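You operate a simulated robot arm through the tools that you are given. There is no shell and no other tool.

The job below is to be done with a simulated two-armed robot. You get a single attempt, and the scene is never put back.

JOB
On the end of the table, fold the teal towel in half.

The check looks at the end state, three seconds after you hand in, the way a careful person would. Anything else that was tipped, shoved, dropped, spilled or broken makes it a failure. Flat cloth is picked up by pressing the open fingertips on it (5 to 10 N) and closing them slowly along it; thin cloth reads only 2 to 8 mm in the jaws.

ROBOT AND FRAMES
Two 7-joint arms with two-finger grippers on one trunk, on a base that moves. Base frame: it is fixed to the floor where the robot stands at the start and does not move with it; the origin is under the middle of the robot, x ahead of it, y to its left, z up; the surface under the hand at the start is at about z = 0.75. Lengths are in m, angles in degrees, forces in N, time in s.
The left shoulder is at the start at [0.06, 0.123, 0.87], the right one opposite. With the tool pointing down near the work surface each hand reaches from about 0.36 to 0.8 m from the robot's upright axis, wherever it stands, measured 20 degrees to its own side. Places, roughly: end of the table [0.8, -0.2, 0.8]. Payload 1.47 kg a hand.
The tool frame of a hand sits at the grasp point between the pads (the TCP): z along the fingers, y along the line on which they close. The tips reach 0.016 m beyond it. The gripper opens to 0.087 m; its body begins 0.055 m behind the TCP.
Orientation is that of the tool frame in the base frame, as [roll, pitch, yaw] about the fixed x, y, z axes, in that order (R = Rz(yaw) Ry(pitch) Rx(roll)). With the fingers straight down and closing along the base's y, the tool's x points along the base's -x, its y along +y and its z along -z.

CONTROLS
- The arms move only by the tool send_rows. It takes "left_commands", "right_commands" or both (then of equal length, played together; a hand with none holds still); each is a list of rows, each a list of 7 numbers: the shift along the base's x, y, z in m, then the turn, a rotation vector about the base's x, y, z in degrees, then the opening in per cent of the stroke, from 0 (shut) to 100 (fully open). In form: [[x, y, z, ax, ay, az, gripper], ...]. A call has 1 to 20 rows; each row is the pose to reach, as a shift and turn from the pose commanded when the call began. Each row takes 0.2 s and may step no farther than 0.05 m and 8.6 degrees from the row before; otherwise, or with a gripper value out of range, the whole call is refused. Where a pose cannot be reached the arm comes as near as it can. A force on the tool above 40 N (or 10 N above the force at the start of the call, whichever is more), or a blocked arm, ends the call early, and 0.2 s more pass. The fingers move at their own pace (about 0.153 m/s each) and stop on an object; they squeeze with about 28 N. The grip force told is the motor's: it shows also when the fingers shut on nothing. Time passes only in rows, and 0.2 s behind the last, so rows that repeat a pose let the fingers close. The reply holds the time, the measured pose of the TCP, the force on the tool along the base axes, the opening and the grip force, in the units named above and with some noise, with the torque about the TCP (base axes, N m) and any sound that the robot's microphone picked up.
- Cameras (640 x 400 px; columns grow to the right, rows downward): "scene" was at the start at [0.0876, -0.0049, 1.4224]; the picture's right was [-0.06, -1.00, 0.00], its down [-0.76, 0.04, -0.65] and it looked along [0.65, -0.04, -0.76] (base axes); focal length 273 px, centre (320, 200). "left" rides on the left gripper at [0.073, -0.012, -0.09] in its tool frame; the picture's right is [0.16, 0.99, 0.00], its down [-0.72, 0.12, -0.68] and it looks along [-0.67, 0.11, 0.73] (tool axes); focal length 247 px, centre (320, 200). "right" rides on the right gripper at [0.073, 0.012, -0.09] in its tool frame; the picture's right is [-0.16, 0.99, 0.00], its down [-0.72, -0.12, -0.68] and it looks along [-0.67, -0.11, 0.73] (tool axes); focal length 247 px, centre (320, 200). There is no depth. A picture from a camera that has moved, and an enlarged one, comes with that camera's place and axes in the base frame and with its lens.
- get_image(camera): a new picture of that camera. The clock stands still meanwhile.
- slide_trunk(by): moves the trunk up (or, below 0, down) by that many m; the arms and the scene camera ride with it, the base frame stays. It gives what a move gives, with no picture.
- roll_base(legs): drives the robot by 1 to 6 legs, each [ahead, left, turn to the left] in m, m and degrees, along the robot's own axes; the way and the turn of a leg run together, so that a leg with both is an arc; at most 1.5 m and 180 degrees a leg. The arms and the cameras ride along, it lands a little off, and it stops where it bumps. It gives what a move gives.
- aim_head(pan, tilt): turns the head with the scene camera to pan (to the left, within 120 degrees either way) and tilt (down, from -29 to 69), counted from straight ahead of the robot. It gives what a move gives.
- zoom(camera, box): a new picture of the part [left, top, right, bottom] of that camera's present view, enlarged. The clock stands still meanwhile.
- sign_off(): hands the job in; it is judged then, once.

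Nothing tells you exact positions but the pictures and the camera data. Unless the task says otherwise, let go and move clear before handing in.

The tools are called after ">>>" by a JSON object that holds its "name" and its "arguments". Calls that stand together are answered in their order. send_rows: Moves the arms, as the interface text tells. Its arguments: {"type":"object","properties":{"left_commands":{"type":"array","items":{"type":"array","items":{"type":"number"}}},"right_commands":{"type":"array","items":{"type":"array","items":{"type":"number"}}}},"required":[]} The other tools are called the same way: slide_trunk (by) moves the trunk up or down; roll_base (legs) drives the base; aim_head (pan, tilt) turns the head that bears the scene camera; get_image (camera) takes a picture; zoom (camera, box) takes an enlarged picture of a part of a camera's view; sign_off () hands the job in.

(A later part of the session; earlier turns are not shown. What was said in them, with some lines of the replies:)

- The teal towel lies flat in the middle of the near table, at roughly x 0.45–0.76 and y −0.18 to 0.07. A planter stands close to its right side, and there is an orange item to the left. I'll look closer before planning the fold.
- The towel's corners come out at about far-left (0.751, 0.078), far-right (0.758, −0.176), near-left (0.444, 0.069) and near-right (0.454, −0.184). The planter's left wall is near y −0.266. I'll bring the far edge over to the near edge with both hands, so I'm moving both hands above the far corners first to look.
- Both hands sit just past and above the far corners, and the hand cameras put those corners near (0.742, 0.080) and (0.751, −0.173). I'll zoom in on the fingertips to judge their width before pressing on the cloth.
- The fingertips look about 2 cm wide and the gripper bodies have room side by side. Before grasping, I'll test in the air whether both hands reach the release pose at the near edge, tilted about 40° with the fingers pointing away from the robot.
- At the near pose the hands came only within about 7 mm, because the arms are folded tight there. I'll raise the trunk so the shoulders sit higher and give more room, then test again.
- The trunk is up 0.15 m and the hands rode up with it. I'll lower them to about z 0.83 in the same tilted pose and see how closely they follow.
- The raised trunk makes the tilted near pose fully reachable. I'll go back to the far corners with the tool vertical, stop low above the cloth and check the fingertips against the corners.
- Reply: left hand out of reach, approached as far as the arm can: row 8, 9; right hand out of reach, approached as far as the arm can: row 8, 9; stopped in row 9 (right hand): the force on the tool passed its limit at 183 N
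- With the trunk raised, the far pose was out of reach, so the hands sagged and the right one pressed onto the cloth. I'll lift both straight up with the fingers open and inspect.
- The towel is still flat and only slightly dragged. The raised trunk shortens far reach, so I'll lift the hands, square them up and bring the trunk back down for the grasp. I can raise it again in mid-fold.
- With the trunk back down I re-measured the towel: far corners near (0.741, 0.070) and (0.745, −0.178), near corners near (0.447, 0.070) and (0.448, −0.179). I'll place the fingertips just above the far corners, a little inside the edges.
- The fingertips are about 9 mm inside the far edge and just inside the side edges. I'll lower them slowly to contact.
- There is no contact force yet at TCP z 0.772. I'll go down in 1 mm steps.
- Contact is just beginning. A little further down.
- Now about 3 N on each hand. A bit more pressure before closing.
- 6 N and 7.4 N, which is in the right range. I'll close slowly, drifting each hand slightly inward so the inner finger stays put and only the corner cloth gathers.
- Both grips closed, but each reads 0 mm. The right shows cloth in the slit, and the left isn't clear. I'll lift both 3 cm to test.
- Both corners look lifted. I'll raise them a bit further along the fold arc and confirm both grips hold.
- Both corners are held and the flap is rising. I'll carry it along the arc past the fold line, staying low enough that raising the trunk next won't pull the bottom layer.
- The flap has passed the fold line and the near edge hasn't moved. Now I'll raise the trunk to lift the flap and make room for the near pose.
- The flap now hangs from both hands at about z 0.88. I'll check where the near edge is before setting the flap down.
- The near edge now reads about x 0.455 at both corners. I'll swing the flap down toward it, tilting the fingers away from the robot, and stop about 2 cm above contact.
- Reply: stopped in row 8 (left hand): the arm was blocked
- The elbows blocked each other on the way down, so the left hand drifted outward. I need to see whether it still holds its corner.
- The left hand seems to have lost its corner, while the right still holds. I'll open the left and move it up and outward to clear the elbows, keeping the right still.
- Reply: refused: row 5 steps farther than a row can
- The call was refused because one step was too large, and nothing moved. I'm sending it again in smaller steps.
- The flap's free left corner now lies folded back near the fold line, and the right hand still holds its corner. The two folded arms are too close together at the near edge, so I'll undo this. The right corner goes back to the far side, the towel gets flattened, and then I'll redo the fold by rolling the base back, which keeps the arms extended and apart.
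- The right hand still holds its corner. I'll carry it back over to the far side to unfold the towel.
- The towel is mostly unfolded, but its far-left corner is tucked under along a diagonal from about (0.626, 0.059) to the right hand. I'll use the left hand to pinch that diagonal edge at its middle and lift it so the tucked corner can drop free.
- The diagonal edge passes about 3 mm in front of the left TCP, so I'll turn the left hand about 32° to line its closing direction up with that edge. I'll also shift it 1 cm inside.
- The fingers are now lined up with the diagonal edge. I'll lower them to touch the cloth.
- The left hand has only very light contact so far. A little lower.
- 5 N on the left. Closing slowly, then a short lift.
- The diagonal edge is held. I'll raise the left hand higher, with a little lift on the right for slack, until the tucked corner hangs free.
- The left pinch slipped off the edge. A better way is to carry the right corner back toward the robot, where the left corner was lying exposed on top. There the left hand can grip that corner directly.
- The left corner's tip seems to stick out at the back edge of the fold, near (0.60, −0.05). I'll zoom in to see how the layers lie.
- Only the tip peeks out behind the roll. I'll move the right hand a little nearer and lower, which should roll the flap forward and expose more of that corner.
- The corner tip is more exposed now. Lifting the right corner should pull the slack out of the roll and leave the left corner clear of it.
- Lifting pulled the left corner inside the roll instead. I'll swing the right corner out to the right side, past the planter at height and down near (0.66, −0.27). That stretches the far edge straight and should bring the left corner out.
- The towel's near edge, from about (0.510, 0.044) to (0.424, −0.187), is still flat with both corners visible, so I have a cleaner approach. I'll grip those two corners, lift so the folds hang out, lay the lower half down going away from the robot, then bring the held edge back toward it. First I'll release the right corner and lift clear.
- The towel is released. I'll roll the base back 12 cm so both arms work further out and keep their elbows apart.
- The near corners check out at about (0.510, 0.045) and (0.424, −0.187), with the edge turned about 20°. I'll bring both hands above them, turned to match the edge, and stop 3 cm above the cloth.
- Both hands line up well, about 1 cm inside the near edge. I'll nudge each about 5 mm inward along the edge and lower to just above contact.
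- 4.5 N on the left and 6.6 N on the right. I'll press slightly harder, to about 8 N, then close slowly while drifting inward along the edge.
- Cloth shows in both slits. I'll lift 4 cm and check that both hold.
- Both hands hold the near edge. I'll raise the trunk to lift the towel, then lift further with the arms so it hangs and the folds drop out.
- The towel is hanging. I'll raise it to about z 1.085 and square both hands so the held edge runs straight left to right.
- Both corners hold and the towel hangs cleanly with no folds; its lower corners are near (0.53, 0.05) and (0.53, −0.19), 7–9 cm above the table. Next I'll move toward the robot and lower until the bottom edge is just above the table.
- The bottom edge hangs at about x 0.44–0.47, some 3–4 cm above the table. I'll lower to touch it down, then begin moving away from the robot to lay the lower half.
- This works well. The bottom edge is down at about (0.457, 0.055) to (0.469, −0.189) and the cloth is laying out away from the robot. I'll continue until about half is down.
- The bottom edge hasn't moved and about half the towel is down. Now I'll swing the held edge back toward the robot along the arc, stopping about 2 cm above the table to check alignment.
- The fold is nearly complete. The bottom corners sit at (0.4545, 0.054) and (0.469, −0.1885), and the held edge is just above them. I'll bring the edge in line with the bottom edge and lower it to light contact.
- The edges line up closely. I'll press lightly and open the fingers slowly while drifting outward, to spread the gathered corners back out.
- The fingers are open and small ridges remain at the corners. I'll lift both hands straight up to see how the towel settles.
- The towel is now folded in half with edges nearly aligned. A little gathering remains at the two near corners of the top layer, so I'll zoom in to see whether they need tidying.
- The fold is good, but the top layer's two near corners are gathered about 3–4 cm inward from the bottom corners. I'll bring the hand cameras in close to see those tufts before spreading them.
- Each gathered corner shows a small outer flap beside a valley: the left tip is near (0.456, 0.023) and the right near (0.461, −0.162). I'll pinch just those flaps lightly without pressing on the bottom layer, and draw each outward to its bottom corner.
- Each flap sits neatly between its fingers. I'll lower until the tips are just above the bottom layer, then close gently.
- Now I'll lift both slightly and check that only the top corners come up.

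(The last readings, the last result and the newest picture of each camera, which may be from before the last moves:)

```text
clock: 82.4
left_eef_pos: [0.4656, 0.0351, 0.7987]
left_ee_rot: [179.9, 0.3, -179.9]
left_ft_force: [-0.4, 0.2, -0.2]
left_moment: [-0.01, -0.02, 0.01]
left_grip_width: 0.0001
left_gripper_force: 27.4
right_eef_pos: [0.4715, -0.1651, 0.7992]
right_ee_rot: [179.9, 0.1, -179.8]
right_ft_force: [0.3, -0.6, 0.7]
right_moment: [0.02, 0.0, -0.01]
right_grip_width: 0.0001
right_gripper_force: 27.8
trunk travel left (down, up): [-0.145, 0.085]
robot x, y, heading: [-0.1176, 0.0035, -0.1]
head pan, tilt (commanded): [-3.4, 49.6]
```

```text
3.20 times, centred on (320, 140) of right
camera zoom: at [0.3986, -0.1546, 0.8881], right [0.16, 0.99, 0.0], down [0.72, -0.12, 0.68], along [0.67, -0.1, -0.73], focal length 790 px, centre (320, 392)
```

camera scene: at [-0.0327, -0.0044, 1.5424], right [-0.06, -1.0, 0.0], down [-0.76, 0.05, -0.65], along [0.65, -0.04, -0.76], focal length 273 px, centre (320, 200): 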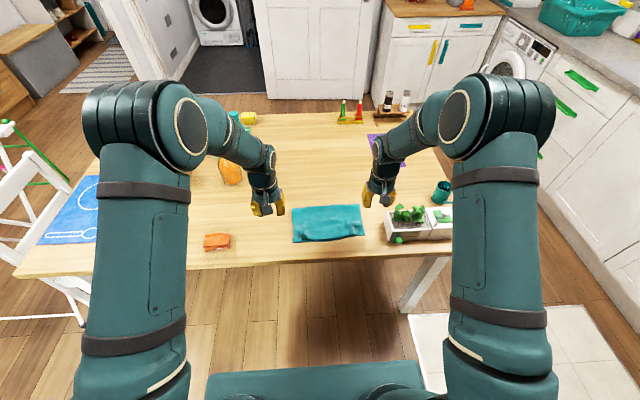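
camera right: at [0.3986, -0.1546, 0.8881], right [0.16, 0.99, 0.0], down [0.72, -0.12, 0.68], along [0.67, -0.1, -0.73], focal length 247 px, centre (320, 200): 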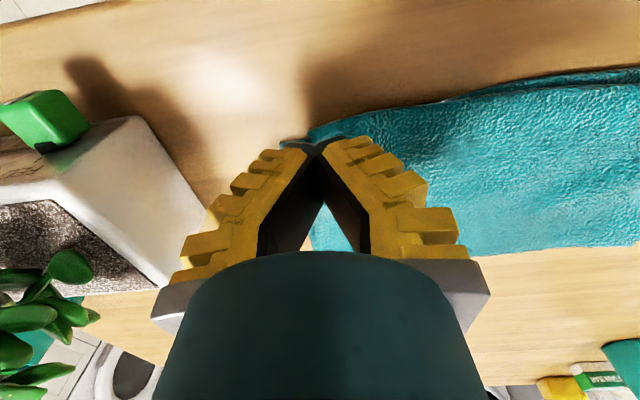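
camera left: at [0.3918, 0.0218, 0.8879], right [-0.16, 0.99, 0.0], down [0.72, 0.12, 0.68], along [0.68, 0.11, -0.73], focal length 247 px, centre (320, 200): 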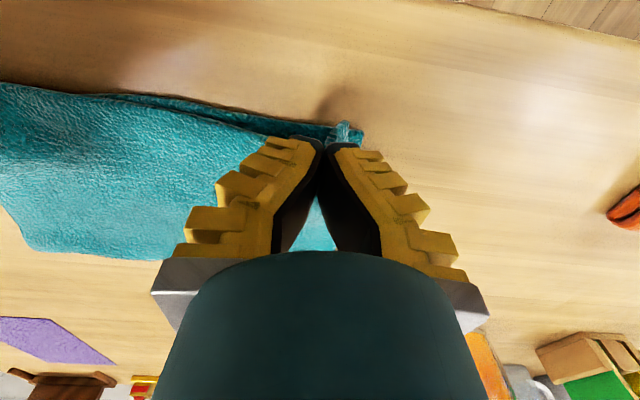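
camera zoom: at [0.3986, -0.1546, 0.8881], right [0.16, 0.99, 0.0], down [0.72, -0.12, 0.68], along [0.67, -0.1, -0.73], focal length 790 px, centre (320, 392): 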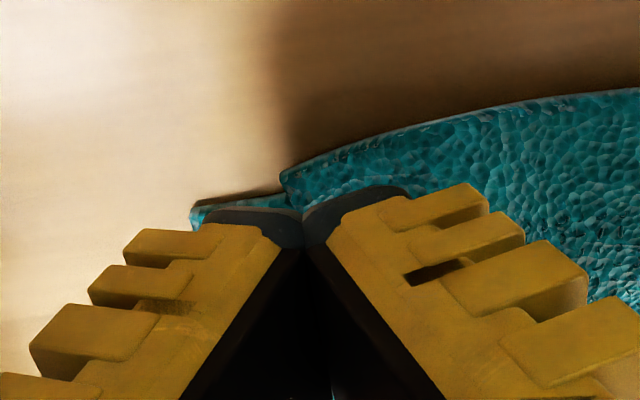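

Both corners are held, with the bottom layer still flat. I'll shift the left about (+0.010, +0.014) and the right about (+0.012, −0.020) to line the tips up with the bottom corners, then lower and look.

>>> {"name": "send_rows", "arguments": {"left_commands": [[0.004, 0.006, 0, 0, 0, 0, 0], [0.008, 0.011, 0, 0, 0, 0, 0], [0.01, 0.014, -0.004, 0, 0, 0, 0], [0.01, 0.014, -0.012, 0, 0, 0, 0], [0.01, 0.014, -0.018, 0, 0, 0, 0]], "right_commands": [[0.004, -0.008, 0, 0, 0, 0, 0], [0.008, -0.015, 0, 0, 0, 0, 0], [0.012, -0.02, -0.004, 0, 0, 0, 0], [0.012, -0.02, -0.012, 0, 0, 0, 0], [0.012, -0.02, -0.018, 0, 0, 0, 0]]}}

>>> {"name": "zoom", "arguments": {"camera": "left", "box": [200, 60, 440, 210]}}

>>> {"name": "zoom", "arguments": {"camera": "right", "box": [200, 60, 440, 210]}}

>>> {"name": "zoom", "arguments": {"camera": "scene", "box": [280, 170, 400, 260]}}

```text
clock: 83.6
left_eef_pos: [0.4763, 0.0483, 0.7796]
left_ee_rot: [-179.9, 0.3, -180.0]
left_ft_force: [0.1, -0.5, 0.2]
left_moment: [0.0, 0.01, 0.01]
left_grip_width: 0.0
left_gripper_force: 28.2
right_eef_pos: [0.4838, -0.186, 0.7811]
right_ee_rot: [179.8, 0.0, -179.9]
right_ft_force: [0.2, -0.1, -0.8]
right_moment: [0.01, -0.03, 0.02]
right_grip_width: 0.0
right_gripper_force: 28.1
trunk travel left (down, up): [-0.145, 0.085]
robot x, y, heading: [-0.1172, -0.0001, -0.1]
head pan, tilt (commanded): [-3.4, 49.6]
```

```text
2.67 times, centred on (320, 135) of left
camera zoom: at [0.4018, 0.0358, 0.8694], right [-0.16, 0.99, 0.0], down [0.72, 0.12, 0.68], along [0.68, 0.11, -0.73], focal length 659 px, centre (320, 373)
```

zoom: 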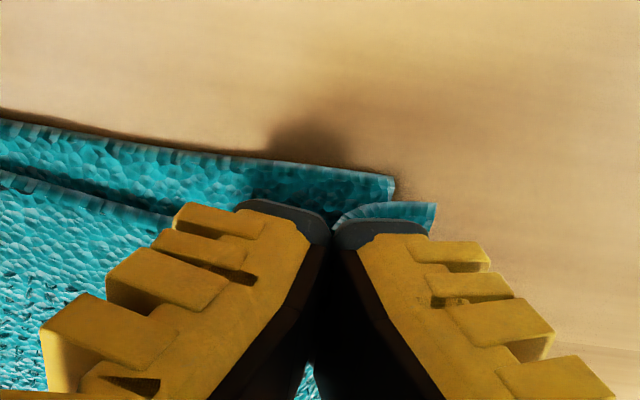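

```text
2.67 times, centred on (320, 135) of right
camera zoom: at [0.4109, -0.1745, 0.8702], right [0.16, 0.99, 0.0], down [0.72, -0.12, 0.68], along [0.67, -0.1, -0.73], focal length 659 px, centre (320, 373)
```

zoom: 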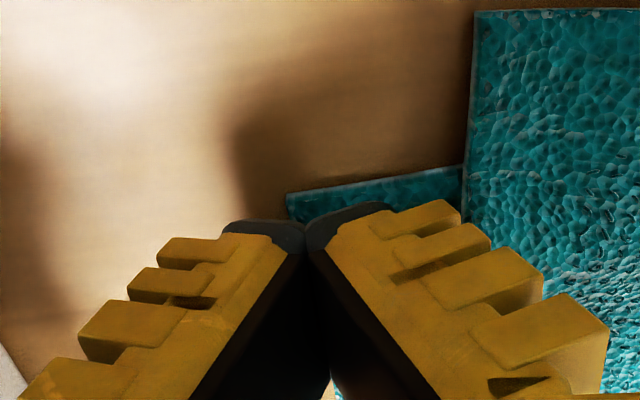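

```text
4.44 times, centred on (340, 215) of scene
camera zoom: at [-0.0319, -0.005, 1.5424], right [-0.06, -1.0, 0.0], down [-0.76, 0.05, -0.65], along [0.65, -0.04, -0.76], focal length 1215 px, centre (231, 133)
```

zoom: 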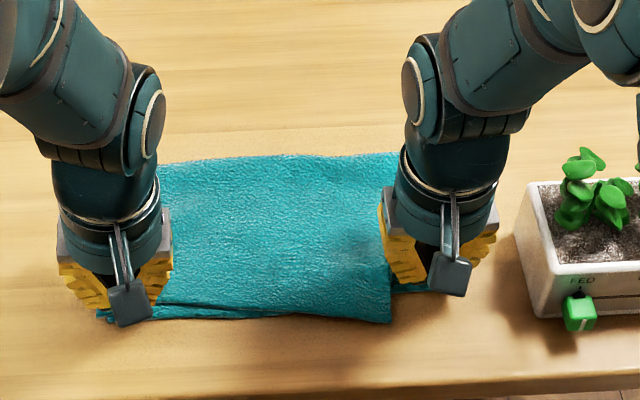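

The right flap slipped, but that corner is now flat at about (0.442, −0.155), so I can re-grip it cleanly. The left tip is right at its bottom corner, so I'll release the left with its outer finger kept still. At the same time I'll lift the right hand clear.

>>> {"name": "send_rows", "arguments": {"left_commands": [[0, -0.004, 0, 0, 0, 0, 0], [0, -0.005, -0.003, 0, 0, 0, 0], [0, -0.0065, -0.003, 0, 0, 0, 4], [0, -0.008, -0.003, 0, 0, 0, 8], [0, -0.01, -0.003, 0, 0, 0, 12], [0, -0.012, -0.003, 0, 0, 0, 16], [0, -0.014, -0.003, 0, 0, 0, 20], [0, -0.016, -0.002, 0, 0, 0, 25], [0, -0.016, 0.002, 0, 0, 0, 28], [0, -0.016, 0.012, 0, 0, 0, 30], [0, -0.016, 0.035, 0, 0, 0, 30], [0, 0.0, 0.07, 0, 0, 0, 30]], "right_commands": [[0, 0, 0.002, 0, 0, 0, 0], [0, 0, 0.005, 0, 0, 0, 0], [0, 0, 0.01, 0, 0, 0, 0], [0, 0, 0.015, 0, 0, 0, 0], [0, 0, 0.02, 0, 0, 0, 0], [0, 0.002, 0.025, 0, 0, 0, 5], [0, 0.004, 0.03, 0, 0, 0, 10], [-0.005, 0.006, 0.035, 0, 0, 0, 20], [-0.01, 0.01, 0.04, 0, 0, 0, 28], [-0.01, 0.015, 0.05, 0, 0, 0, 28], [-0.01, 0.02, 0.06, 0, 0, 0, 28], [-0.01, 0.02, 0.07, 0, 0, 0, 28]]}}

>>> {"name": "zoom", "arguments": {"camera": "scene", "box": [280, 180, 400, 260]}}

>>> {"name": "get_image", "arguments": {"camera": "left"}}

>>> {"name": "get_image", "arguments": {"camera": "right"}}

```text
clock: 86.2
left_eef_pos: [0.4741, 0.0487, 0.8518]
left_ee_rot: [180.0, 0.3, 180.0]
left_ft_force: [-0.4, -0.1, 0.2]
left_moment: [0.0, 0.02, -0.03]
left_grip_width: 0.0324
left_gripper_force: 4.4
right_eef_pos: [0.4732, -0.1656, 0.8524]
right_ee_rot: [179.9, 0.0, -179.9]
right_ft_force: [0.7, 0.3, 0.6]
right_moment: [-0.01, -0.02, -0.02]
right_grip_width: 0.0308
right_gripper_force: 4.5
trunk travel left (down, up): [-0.145, 0.085]
robot x, y, heading: [-0.1206, -0.0003, -0.1]
head pan, tilt (commanded): [-3.4, 49.6]
```

```text
5.00 times, centred on (340, 220) of scene
camera zoom: at [-0.0329, -0.0044, 1.5425], right [-0.06, -1.0, 0.0], down [-0.76, 0.05, -0.65], along [0.65, -0.04, -0.76], focal length 1367 px, centre (220, 100)
```

zoom: 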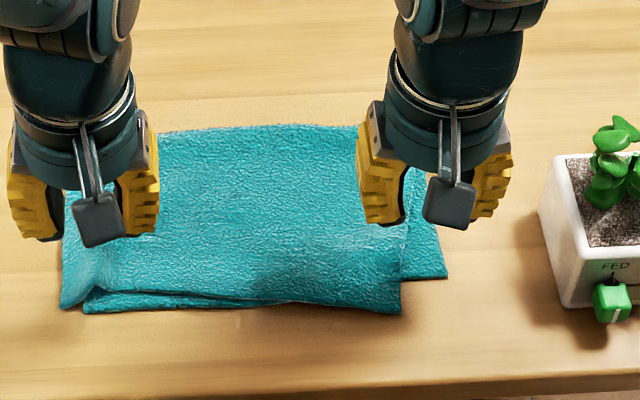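

```text
taken
camera left: at [0.4008, 0.0358, 0.9407], right [-0.16, 0.99, 0.0], down [0.72, 0.12, 0.68], along [0.68, 0.11, -0.73], focal length 247 px, centre (320, 200)
```

left: 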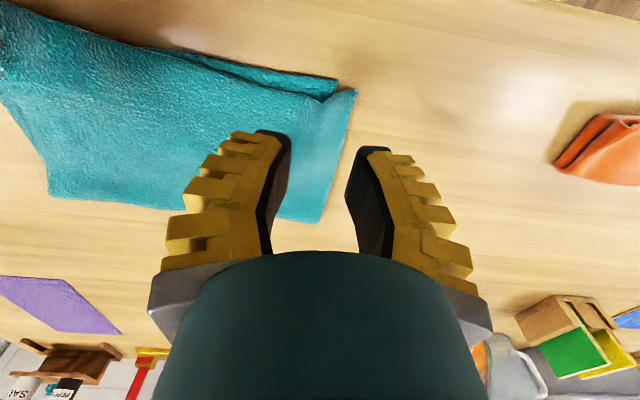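

```text
taken
camera right: at [0.4002, -0.1534, 0.9408], right [0.16, 0.99, 0.0], down [0.72, -0.12, 0.68], along [0.67, -0.1, -0.73], focal length 247 px, centre (320, 200)
```

right: 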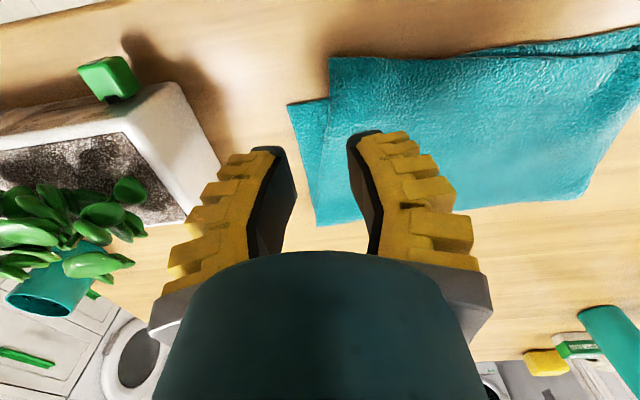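

Both corners of the top layer are flat now, but that layer sits about 2.5 cm too far left and slightly turned. I'll grip its near-right corner and draw it to the bottom corner at (0.469, −0.187), which should pull the whole top edge straight.

>>> {"name": "send_rows", "arguments": {"right_commands": [[-0.006, 0.015, 0, 0, 0, -2.8, 28], [-0.012, 0.03, -0.005, 0, 0, -5.6, 28], [-0.0175, 0.0449, -0.015, 0, 0, -8.4, 28], [-0.0175, 0.0449, -0.04, 0, 0, -8.4, 28], [-0.0175, 0.0449, -0.0524, 0, 0, -8.4, 28], [-0.0175, 0.0449, -0.0524, 0, 0, -8.4, 28]]}}

>>> {"name": "zoom", "arguments": {"camera": "right", "box": [200, 60, 440, 210]}}

```text
clock: 87.6
left_eef_pos: [0.4746, 0.0473, 0.8512]
left_ee_rot: [179.9, 0.4, 179.9]
left_ft_force: [0.8, -1.2, 0.7]
left_moment: [-0.01, 0.02, 0.03]
left_grip_width: 0.0324
left_gripper_force: 4.2
right_eef_pos: [0.4568, -0.121, 0.7984]
right_ee_rot: [179.7, 0.1, 171.8]
right_ft_force: [-0.4, 0.4, 0.3]
right_moment: [-0.02, 0.03, -0.01]
right_grip_width: 0.0305
right_gripper_force: 4.4
trunk travel left (down, up): [-0.145, 0.085]
robot x, y, heading: [-0.1193, -0.0025, -0.3]
head pan, tilt (commanded): [-3.4, 49.6]
```

```text
2.67 times, centred on (320, 135) of right
camera zoom: at [0.3858, -0.0985, 0.8874], right [0.3, 0.95, 0.0], down [0.7, -0.22, 0.68], along [0.65, -0.2, -0.73], focal length 659 px, centre (320, 373)
```

zoom: 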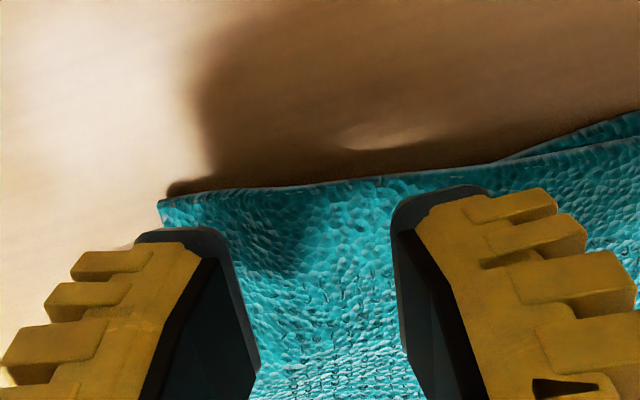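

The fingers straddle the cloth just inside that corner. Lowering to contact.

>>> {"name": "send_rows", "arguments": {"right_commands": [[0, 0, -0.012, 0, 0, 0, 28], [0, 0, -0.022, 0, 0, 0, 28], [0, 0, -0.027, 0, 0, 0, 28], [0, 0, -0.029, 0, 0, 0, 28], [0, 0, -0.03, 0, 0, 0, 28]]}}

```text
clock: 88.8
left_eef_pos: [0.4747, 0.0466, 0.8518]
left_ee_rot: [180.0, 0.3, 179.9]
left_ft_force: [0.2, -0.1, 1.0]
left_moment: [-0.03, -0.01, -0.02]
left_grip_width: 0.0321
left_gripper_force: 4.7
right_eef_pos: [0.4565, -0.1207, 0.7702]
right_ee_rot: [179.8, 0.2, 171.7]
right_ft_force: [1.0, 1.2, 12.5]
right_moment: [0.22, -0.14, 0.01]
right_grip_width: 0.0266
right_gripper_force: 7.3
trunk travel left (down, up): [-0.145, 0.085]
robot x, y, heading: [-0.1216, 0.0008, -0.4]
head pan, tilt (commanded): [-3.4, 49.6]
```

12.5 N is a bit firm. I'll ease off 1 mm, then close slowly.

>>> {"name": "send_rows", "arguments": {"right_commands": [[0, 0, 0.001, 0, 0, 0, 28], [0, 0, 0.001, 0, 0, 0, 28], [0.0001, 0.001, 0.001, 0, 0, 0, 25], [0.0003, 0.002, 0.001, 0, 0, 0, 22], [0.0004, 0.003, 0.001, 0, 0, 0, 19], [0.0006, 0.004, 0.001, 0, 0, 0, 16], [0.0007, 0.005, 0.001, 0, 0, 0, 13], [0.0009, 0.006, 0.001, 0, 0, 0, 10], [0.001, 0.007, 0.001, 0, 0, 0, 7], [0.0012, 0.008, 0.001, 0, 0, 0, 4], [0.0013, 0.009, 0.001, 0, 0, 0, 1], [0.0015, 0.01, 0.001, 0, 0, 0, 0], [0.0015, 0.01, 0.001, 0, 0, 0, 0], [0.0015, 0.01, 0.001, 0, 0, 0, 0]]}}

>>> {"name": "zoom", "arguments": {"camera": "right", "box": [200, 60, 440, 210]}}

```text
clock: 91.8
left_eef_pos: [0.4747, 0.0473, 0.8516]
left_ee_rot: [179.8, 0.3, -180.0]
left_ft_force: [-0.6, -0.6, 1.0]
left_moment: [-0.02, 0.0, 0.02]
left_grip_width: 0.032
left_gripper_force: 4.8
right_eef_pos: [0.4581, -0.1114, 0.7699]
right_ee_rot: [179.8, 0.2, 171.7]
right_ft_force: [-0.2, -1.6, 6.6]
right_moment: [0.03, -0.05, 0.01]
right_grip_width: 0.0
right_gripper_force: 27.5
trunk travel left (down, up): [-0.145, 0.085]
robot x, y, heading: [-0.1224, -0.0029, 0.1]
head pan, tilt (commanded): [-3.4, 49.6]
```

```text
2.67 times, centred on (320, 135) of right
camera zoom: at [0.3872, -0.089, 0.859], right [0.3, 0.95, 0.0], down [0.7, -0.22, 0.68], along [0.65, -0.2, -0.73], focal length 659 px, centre (320, 373)
```

zoom: 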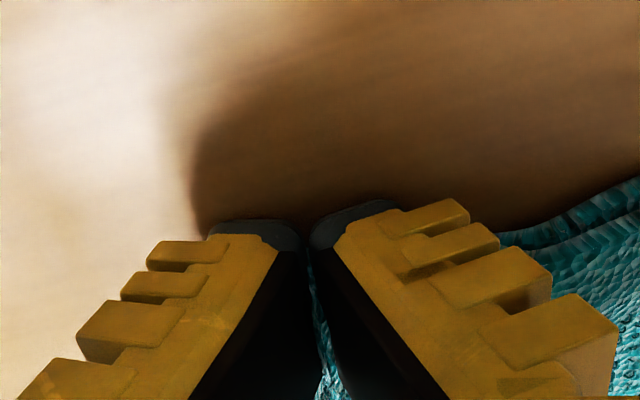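

Cloth is in the grip. I'll lift 2.5 cm and check that the bottom layer stays down.

>>> {"name": "send_rows", "arguments": {"right_commands": [[0, 0, 0.006, 0, 0, 0, 0], [0, 0, 0.014, 0, 0, 0, 0], [0, 0, 0.025, 0, 0, 0, 0]]}}

>>> {"name": "zoom", "arguments": {"camera": "right", "box": [160, 40, 480, 240]}}

>>> {"name": "zoom", "arguments": {"camera": "scene", "box": [280, 180, 400, 260]}}

>>> {"name": "get_image", "arguments": {"camera": "left"}}

```text
clock: 92.6
left_eef_pos: [0.4758, 0.0482, 0.8514]
left_ee_rot: [-180.0, 0.3, -180.0]
left_ft_force: [-0.2, -0.6, 0.1]
left_moment: [-0.01, 0.01, 0.0]
left_grip_width: 0.0323
left_gripper_force: 4.4
right_eef_pos: [0.4581, -0.1121, 0.7944]
right_ee_rot: [179.8, 0.1, 171.7]
right_ft_force: [0.4, 0.3, 1.3]
right_moment: [0.02, 0.01, 0.02]
right_grip_width: 0.0
right_gripper_force: 27.6
trunk travel left (down, up): [-0.145, 0.085]
robot x, y, heading: [-0.1135, 0.0016, 0.0]
head pan, tilt (commanded): [-3.4, 49.6]
```

```text
2.00 times, centred on (320, 140) of right
camera zoom: at [0.387, -0.0888, 0.8839], right [0.3, 0.95, 0.0], down [0.7, -0.22, 0.68], along [0.65, -0.2, -0.73], focal length 494 px, centre (320, 320)
```

zoom: 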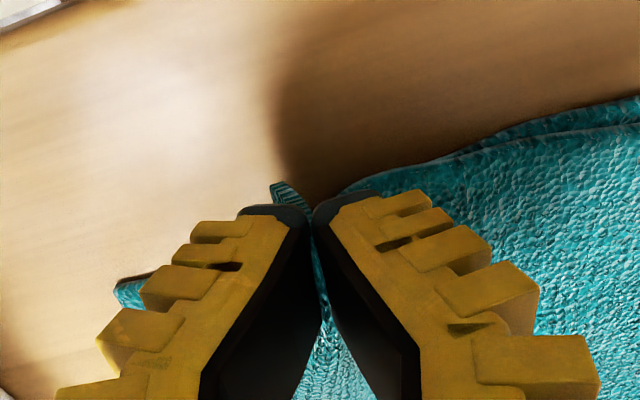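

```text
5.00 times, centred on (340, 220) of scene
camera zoom: at [-0.0322, -0.0049, 1.5424], right [-0.06, -1.0, 0.0], down [-0.76, 0.05, -0.65], along [0.65, -0.04, -0.76], focal length 1367 px, centre (220, 100)
```

zoom: 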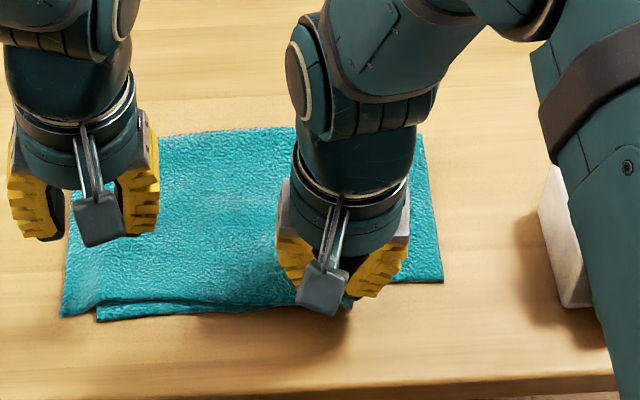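

```text
taken
camera left: at [0.4014, 0.0353, 0.9404], right [-0.16, 0.99, 0.0], down [0.72, 0.12, 0.68], along [0.68, 0.11, -0.73], focal length 247 px, centre (320, 200)
```

left: 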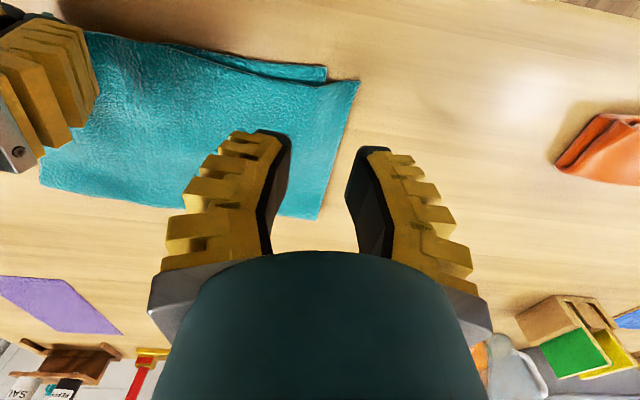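

The bottom layer's near-left corner shifted slightly, so I want to be sure the right hand holds only the top layer. I'll zoom in on the grip.

>>> {"name": "zoom", "arguments": {"camera": "right", "box": [280, 80, 480, 200]}}

>>> {"name": "zoom", "arguments": {"camera": "left", "box": [60, 10, 380, 210]}}

```text
3.20 times, centred on (380, 140) of right
camera zoom: at [0.387, -0.0888, 0.8839], right [0.3, 0.95, 0.0], down [0.7, -0.22, 0.68], along [0.65, -0.2, -0.73], focal length 790 px, centre (128, 392)
```

zoom: 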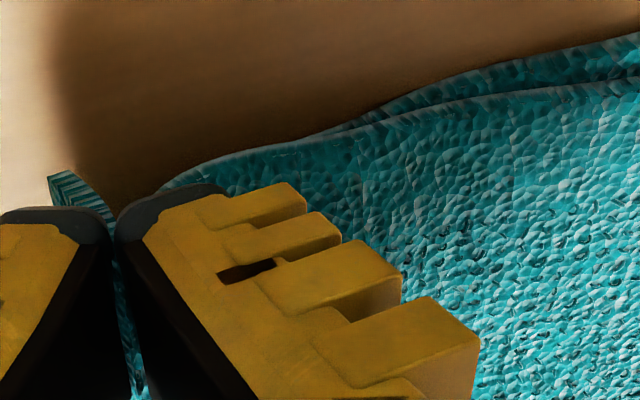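

```text
2.00 times, centred on (220, 110) of left
camera zoom: at [0.4014, 0.0353, 0.9404], right [-0.16, 0.99, 0.0], down [0.72, 0.12, 0.68], along [0.68, 0.11, -0.73], focal length 494 px, centre (520, 380)
```

zoom: 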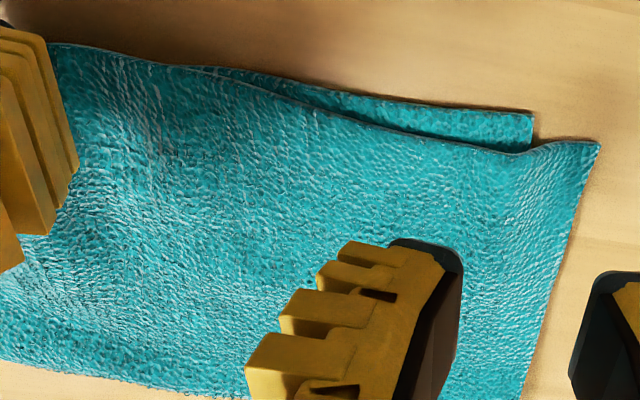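

The bottom layer isn't caught. I'll carry the top-right corner about (+0.015, −0.029) to its bottom corner, turning it to match, and lower it.

>>> {"name": "send_rows", "arguments": {"right_commands": [[0.003, -0.006, 0.004, 0, 0, 3, 0], [0.006, -0.012, 0.005, 0, 0, 6, 0], [0.009, -0.018, 0.005, 0, 0, 9, 0], [0.012, -0.024, 0.004, 0, 0, 12, 0], [0.0147, -0.0294, 0.0, 0, 0, 12.6, 0], [0.0147, -0.0294, -0.008, 0, 0, 12.6, 0], [0.0147, -0.0294, -0.014, 0, 0, 12.6, 0]]}}

>>> {"name": "zoom", "arguments": {"camera": "right", "box": [160, 40, 480, 240]}}

>>> {"name": "zoom", "arguments": {"camera": "left", "box": [60, 10, 380, 210]}}

>>> {"name": "zoom", "arguments": {"camera": "scene", "box": [280, 180, 400, 260]}}

```text
clock: 94.2
left_eef_pos: [0.4752, 0.0479, 0.8514]
left_ee_rot: [180.0, 0.3, -179.9]
left_ft_force: [0.0, -0.3, -0.3]
left_moment: [-0.01, 0.01, 0.03]
left_grip_width: 0.0325
left_gripper_force: 4.5
right_eef_pos: [0.4717, -0.1399, 0.7791]
right_ee_rot: [179.8, 0.1, -175.7]
right_ft_force: [0.0, -0.3, -0.4]
right_moment: [0.0, -0.01, -0.03]
right_grip_width: 0.0
right_gripper_force: 28.1
trunk travel left (down, up): [-0.145, 0.085]
robot x, y, heading: [-0.1222, -0.0016, -0.0]
head pan, tilt (commanded): [-3.4, 49.6]
```

```text
2.00 times, centred on (320, 140) of right
camera zoom: at [0.3989, -0.1341, 0.8696], right [0.08, 1.0, 0.0], down [0.73, -0.06, 0.68], along [0.68, -0.05, -0.73], focal length 494 px, centre (320, 320)
```

zoom: 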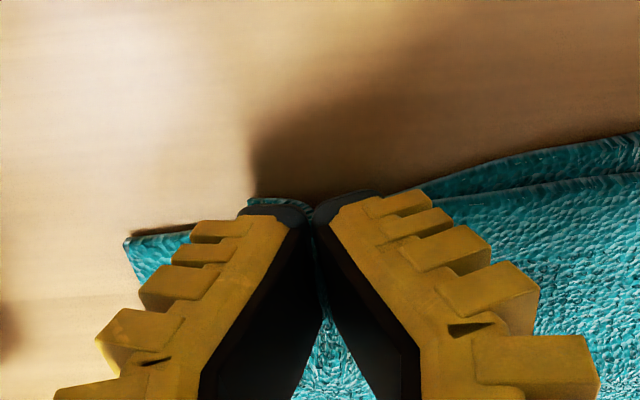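

```text
2.00 times, centred on (220, 110) of left
camera zoom: at [0.4016, 0.0352, 0.9402], right [-0.16, 0.99, 0.0], down [0.72, 0.12, 0.68], along [0.68, 0.11, -0.73], focal length 494 px, centre (520, 380)
```

zoom: 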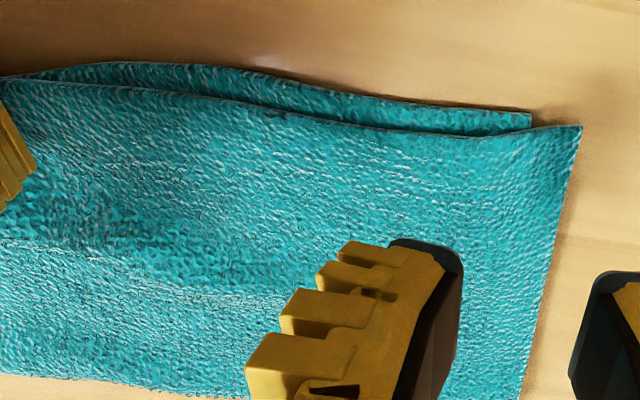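

```text
5.00 times, centred on (340, 220) of scene
camera zoom: at [-0.0319, -0.005, 1.5424], right [-0.06, -1.0, 0.0], down [-0.76, 0.05, -0.65], along [0.65, -0.04, -0.76], focal length 1367 px, centre (220, 100)
```

zoom: 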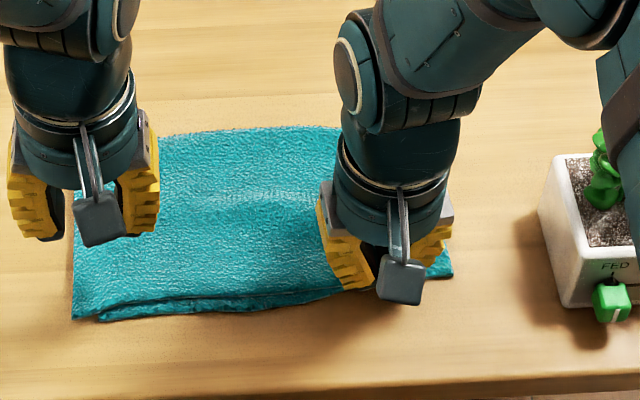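

The top edge is nearly straight and its left corner has come over close to the bottom one. I'll pull 9 mm more to the right, lower, and release with an outward spread.

>>> {"name": "send_rows", "arguments": {"right_commands": [[0.001, -0.002, 0.004, 0, 0, 0, 0], [0.003, -0.006, 0.004, 0, 0, 0, 0], [0.0045, -0.009, 0.002, 0, 0, 0, 0], [0.0045, -0.009, -0.002, 0, 0, 0, 0], [0.0045, -0.01, -0.003, 0, 0, 0, 4], [0.0045, -0.0115, -0.003, 0, 0, 0, 8], [0.0045, -0.013, -0.003, 0, 0, 0, 12], [0.0045, -0.0145, -0.003, 0, 0, 0, 16], [0.0045, -0.016, -0.003, 0, 0, 0, 20], [0.0045, -0.018, -0.003, 0, 0, 0, 25], [0.0045, -0.02, -0.002, 0, 0, 0, 28], [0.0045, -0.02, 0.002, 0, 0, 0, 29], [0.0045, -0.02, 0.01, 0, 0, 0, 29], [0.0045, -0.02, 0.03, 0, 0, 0, 29], [0.0045, -0.02, 0.06, 0, 0, 0, 29]]}}

>>> {"name": "get_image", "arguments": {"camera": "right"}}

>>> {"name": "zoom", "arguments": {"camera": "left", "box": [60, 10, 380, 210]}}

>>> {"name": "zoom", "arguments": {"camera": "scene", "box": [280, 180, 400, 260]}}

```text
clock: 97.4
left_eef_pos: [0.4753, 0.0479, 0.8513]
left_ee_rot: [-180.0, 0.3, 180.0]
left_ft_force: [0.1, 0.3, 0.3]
left_moment: [0.0, -0.03, 0.03]
left_grip_width: 0.0324
left_gripper_force: 4.4
right_eef_pos: [0.477, -0.1604, 0.842]
right_ee_rot: [179.9, 0.0, -175.6]
right_ft_force: [-0.5, 1.0, 0.1]
right_moment: [0.0, -0.02, -0.01]
right_grip_width: 0.0315
right_gripper_force: 4.3
trunk travel left (down, up): [-0.145, 0.085]
robot x, y, heading: [-0.119, 0.0027, 0.1]
head pan, tilt (commanded): [-3.4, 49.6]
```

```text
taken
camera right: at [0.4032, -0.1544, 0.9309], right [0.08, 1.0, 0.0], down [0.73, -0.06, 0.68], along [0.68, -0.05, -0.73], focal length 247 px, centre (320, 200)
```

right: 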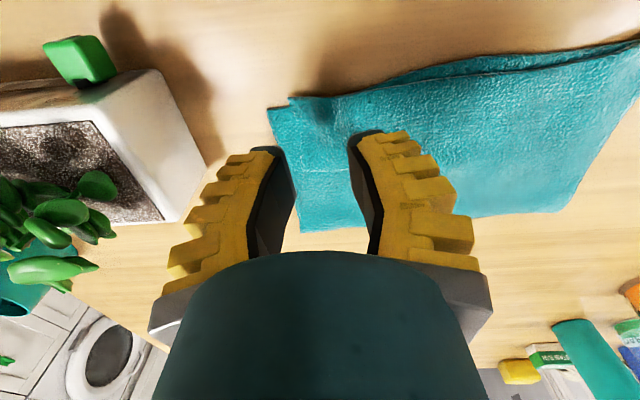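

```text
2.00 times, centred on (220, 110) of left
camera zoom: at [0.4012, 0.0353, 0.9405], right [-0.16, 0.99, 0.0], down [0.72, 0.12, 0.68], along [0.68, 0.11, -0.73], focal length 494 px, centre (520, 380)
```

zoom: 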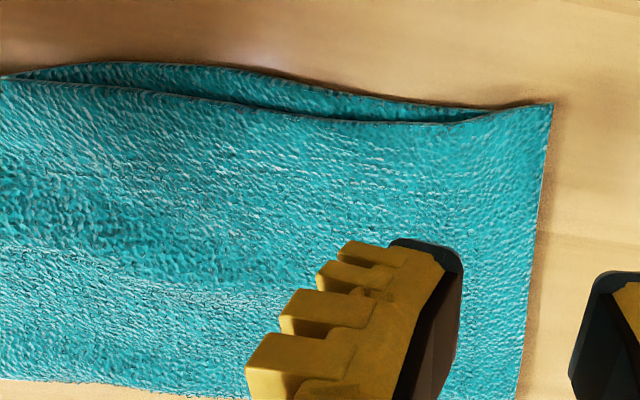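

```text
5.00 times, centred on (340, 220) of scene
camera zoom: at [-0.0326, -0.0049, 1.5425], right [-0.06, -1.0, 0.0], down [-0.76, 0.05, -0.65], along [0.65, -0.04, -0.76], focal length 1367 px, centre (220, 100)
```

zoom: 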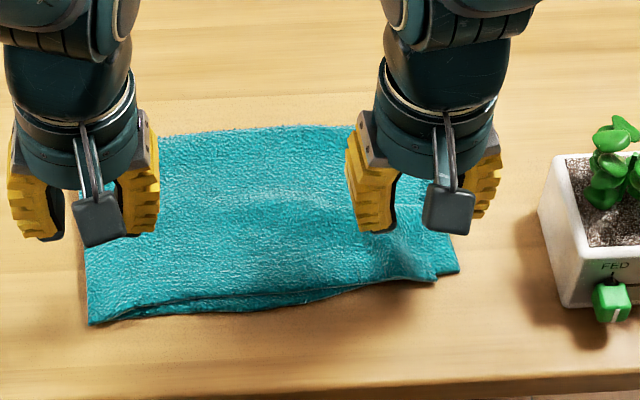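

The corners now line up within about 1 cm. I'll raise both hands and move them clear for a full look.

>>> {"name": "send_rows", "arguments": {"left_commands": [[0, 0.02, 0.03, 0, 0, 0, 36], [0, 0.045, 0.06, 0, 0, 0, 36], [0, 0.075, 0.08, 0, 0, 0, 36], [0, 0.11, 0.09, 0, 0, 0, 36], [0, 0.14, 0.1, 0, 0, 0, 36]], "right_commands": [[0, 0, 0.035, 0, 0, -1, 30], [0, 0, 0.075, 0, 0, -2, 30], [0, -0.01, 0.11, 0, 0, -3, 30], [0, -0.04, 0.13, 0, 0, -4, 30], [0, -0.08, 0.14, 0, 0, -4.4, 30]]}}

>>> {"name": "get_image", "arguments": {"camera": "scene"}}

>>> {"name": "zoom", "arguments": {"camera": "scene", "box": [280, 190, 380, 255]}}

>>> {"name": "get_image", "arguments": {"camera": "right"}}

>>> {"name": "get_image", "arguments": {"camera": "left"}}

```text
clock: 98.6
left_eef_pos: [0.4751, 0.1876, 0.9507]
left_ee_rot: [-180.0, 0.2, 179.8]
left_ft_force: [-0.2, -0.9, -0.2]
left_moment: [0.01, -0.02, 0.02]
left_grip_width: 0.0375
left_gripper_force: 4.0
right_eef_pos: [0.476, -0.2409, 0.9793]
right_ee_rot: [179.8, 0.2, 179.9]
right_ft_force: [-0.1, 0.3, -0.3]
right_moment: [0.0, 0.0, 0.0]
right_grip_width: 0.0323
right_gripper_force: 4.4
trunk travel left (down, up): [-0.145, 0.085]
robot x, y, heading: [-0.1203, -0.0026, -0.0]
head pan, tilt (commanded): [-3.4, 49.6]
```

```text
taken
camera scene: at [-0.0327, -0.0053, 1.5424], right [-0.06, -1.0, 0.0], down [-0.76, 0.05, -0.65], along [0.65, -0.04, -0.76], focal length 273 px, centre (320, 200)
```

scene: 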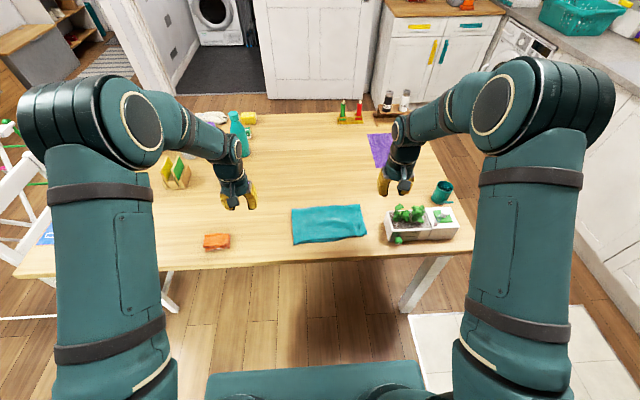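

```text
6.15 times, centred on (330, 222) of scene
camera zoom: at [-0.0327, -0.0053, 1.5424], right [-0.06, -1.0, 0.0], down [-0.76, 0.05, -0.65], along [0.65, -0.04, -0.76], focal length 1682 px, centre (258, 62)
```

zoom: 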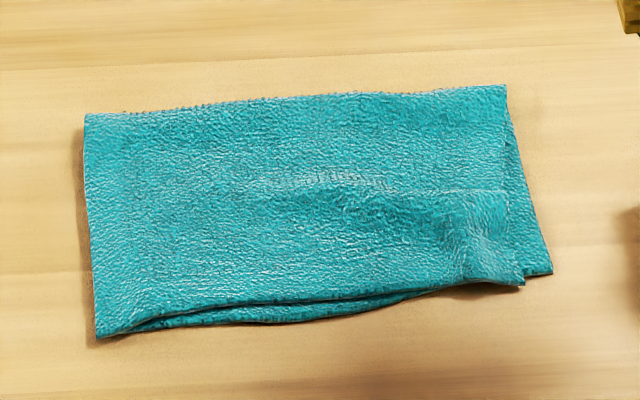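

```text
taken
camera right: at [0.4033, -0.2289, 1.0697], right [0.16, 0.99, 0.0], down [0.72, -0.12, 0.68], along [0.67, -0.11, -0.73], focal length 247 px, centre (320, 200)
```

right: 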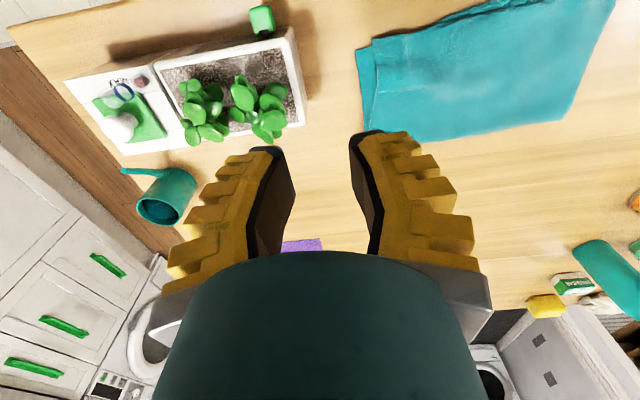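

```text
taken
camera left: at [0.4014, 0.1753, 1.0398], right [-0.16, 0.99, 0.0], down [0.72, 0.11, 0.68], along [0.68, 0.11, -0.73], focal length 247 px, centre (320, 200)
```

left: 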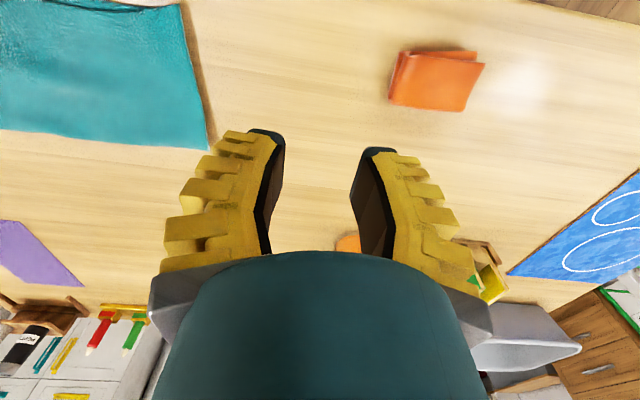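

The towel is folded in half: the fold lies straight at the back, and the near corners and edges meet within about 1 cm. Both hands are empty and well clear, and the planter, watering can, orange cloth and everything else look untouched. I'm handing it in.

>>> {"name": "sign_off", "arguments": {}}

```text
The job is handed in.
```

The teal towel is folded in half on the table and I've handed the job in. I don't have the check's result.

- **Fold:** the back fold is straight, and the near corners and edges meet within about 1 cm. There is a slight bump near the right corner of the top layer.
- **Surroundings:** in the last pictures the planter, watering can, orange cloth and other items look undisturbed. Both grippers were open and clear of the towel.
- **First attempts:** early on I misjudged the arm's reach, and the right hand pressed hard on the towel (183 N) before stopping. A first fold also failed when the two arms blocked each other. I undid it, lifted the towel by its near corners and refolded it.
- **Position:** the base is now 12 cm further back than where it started, and the folded towel has shifted slightly from where the towel first lay.
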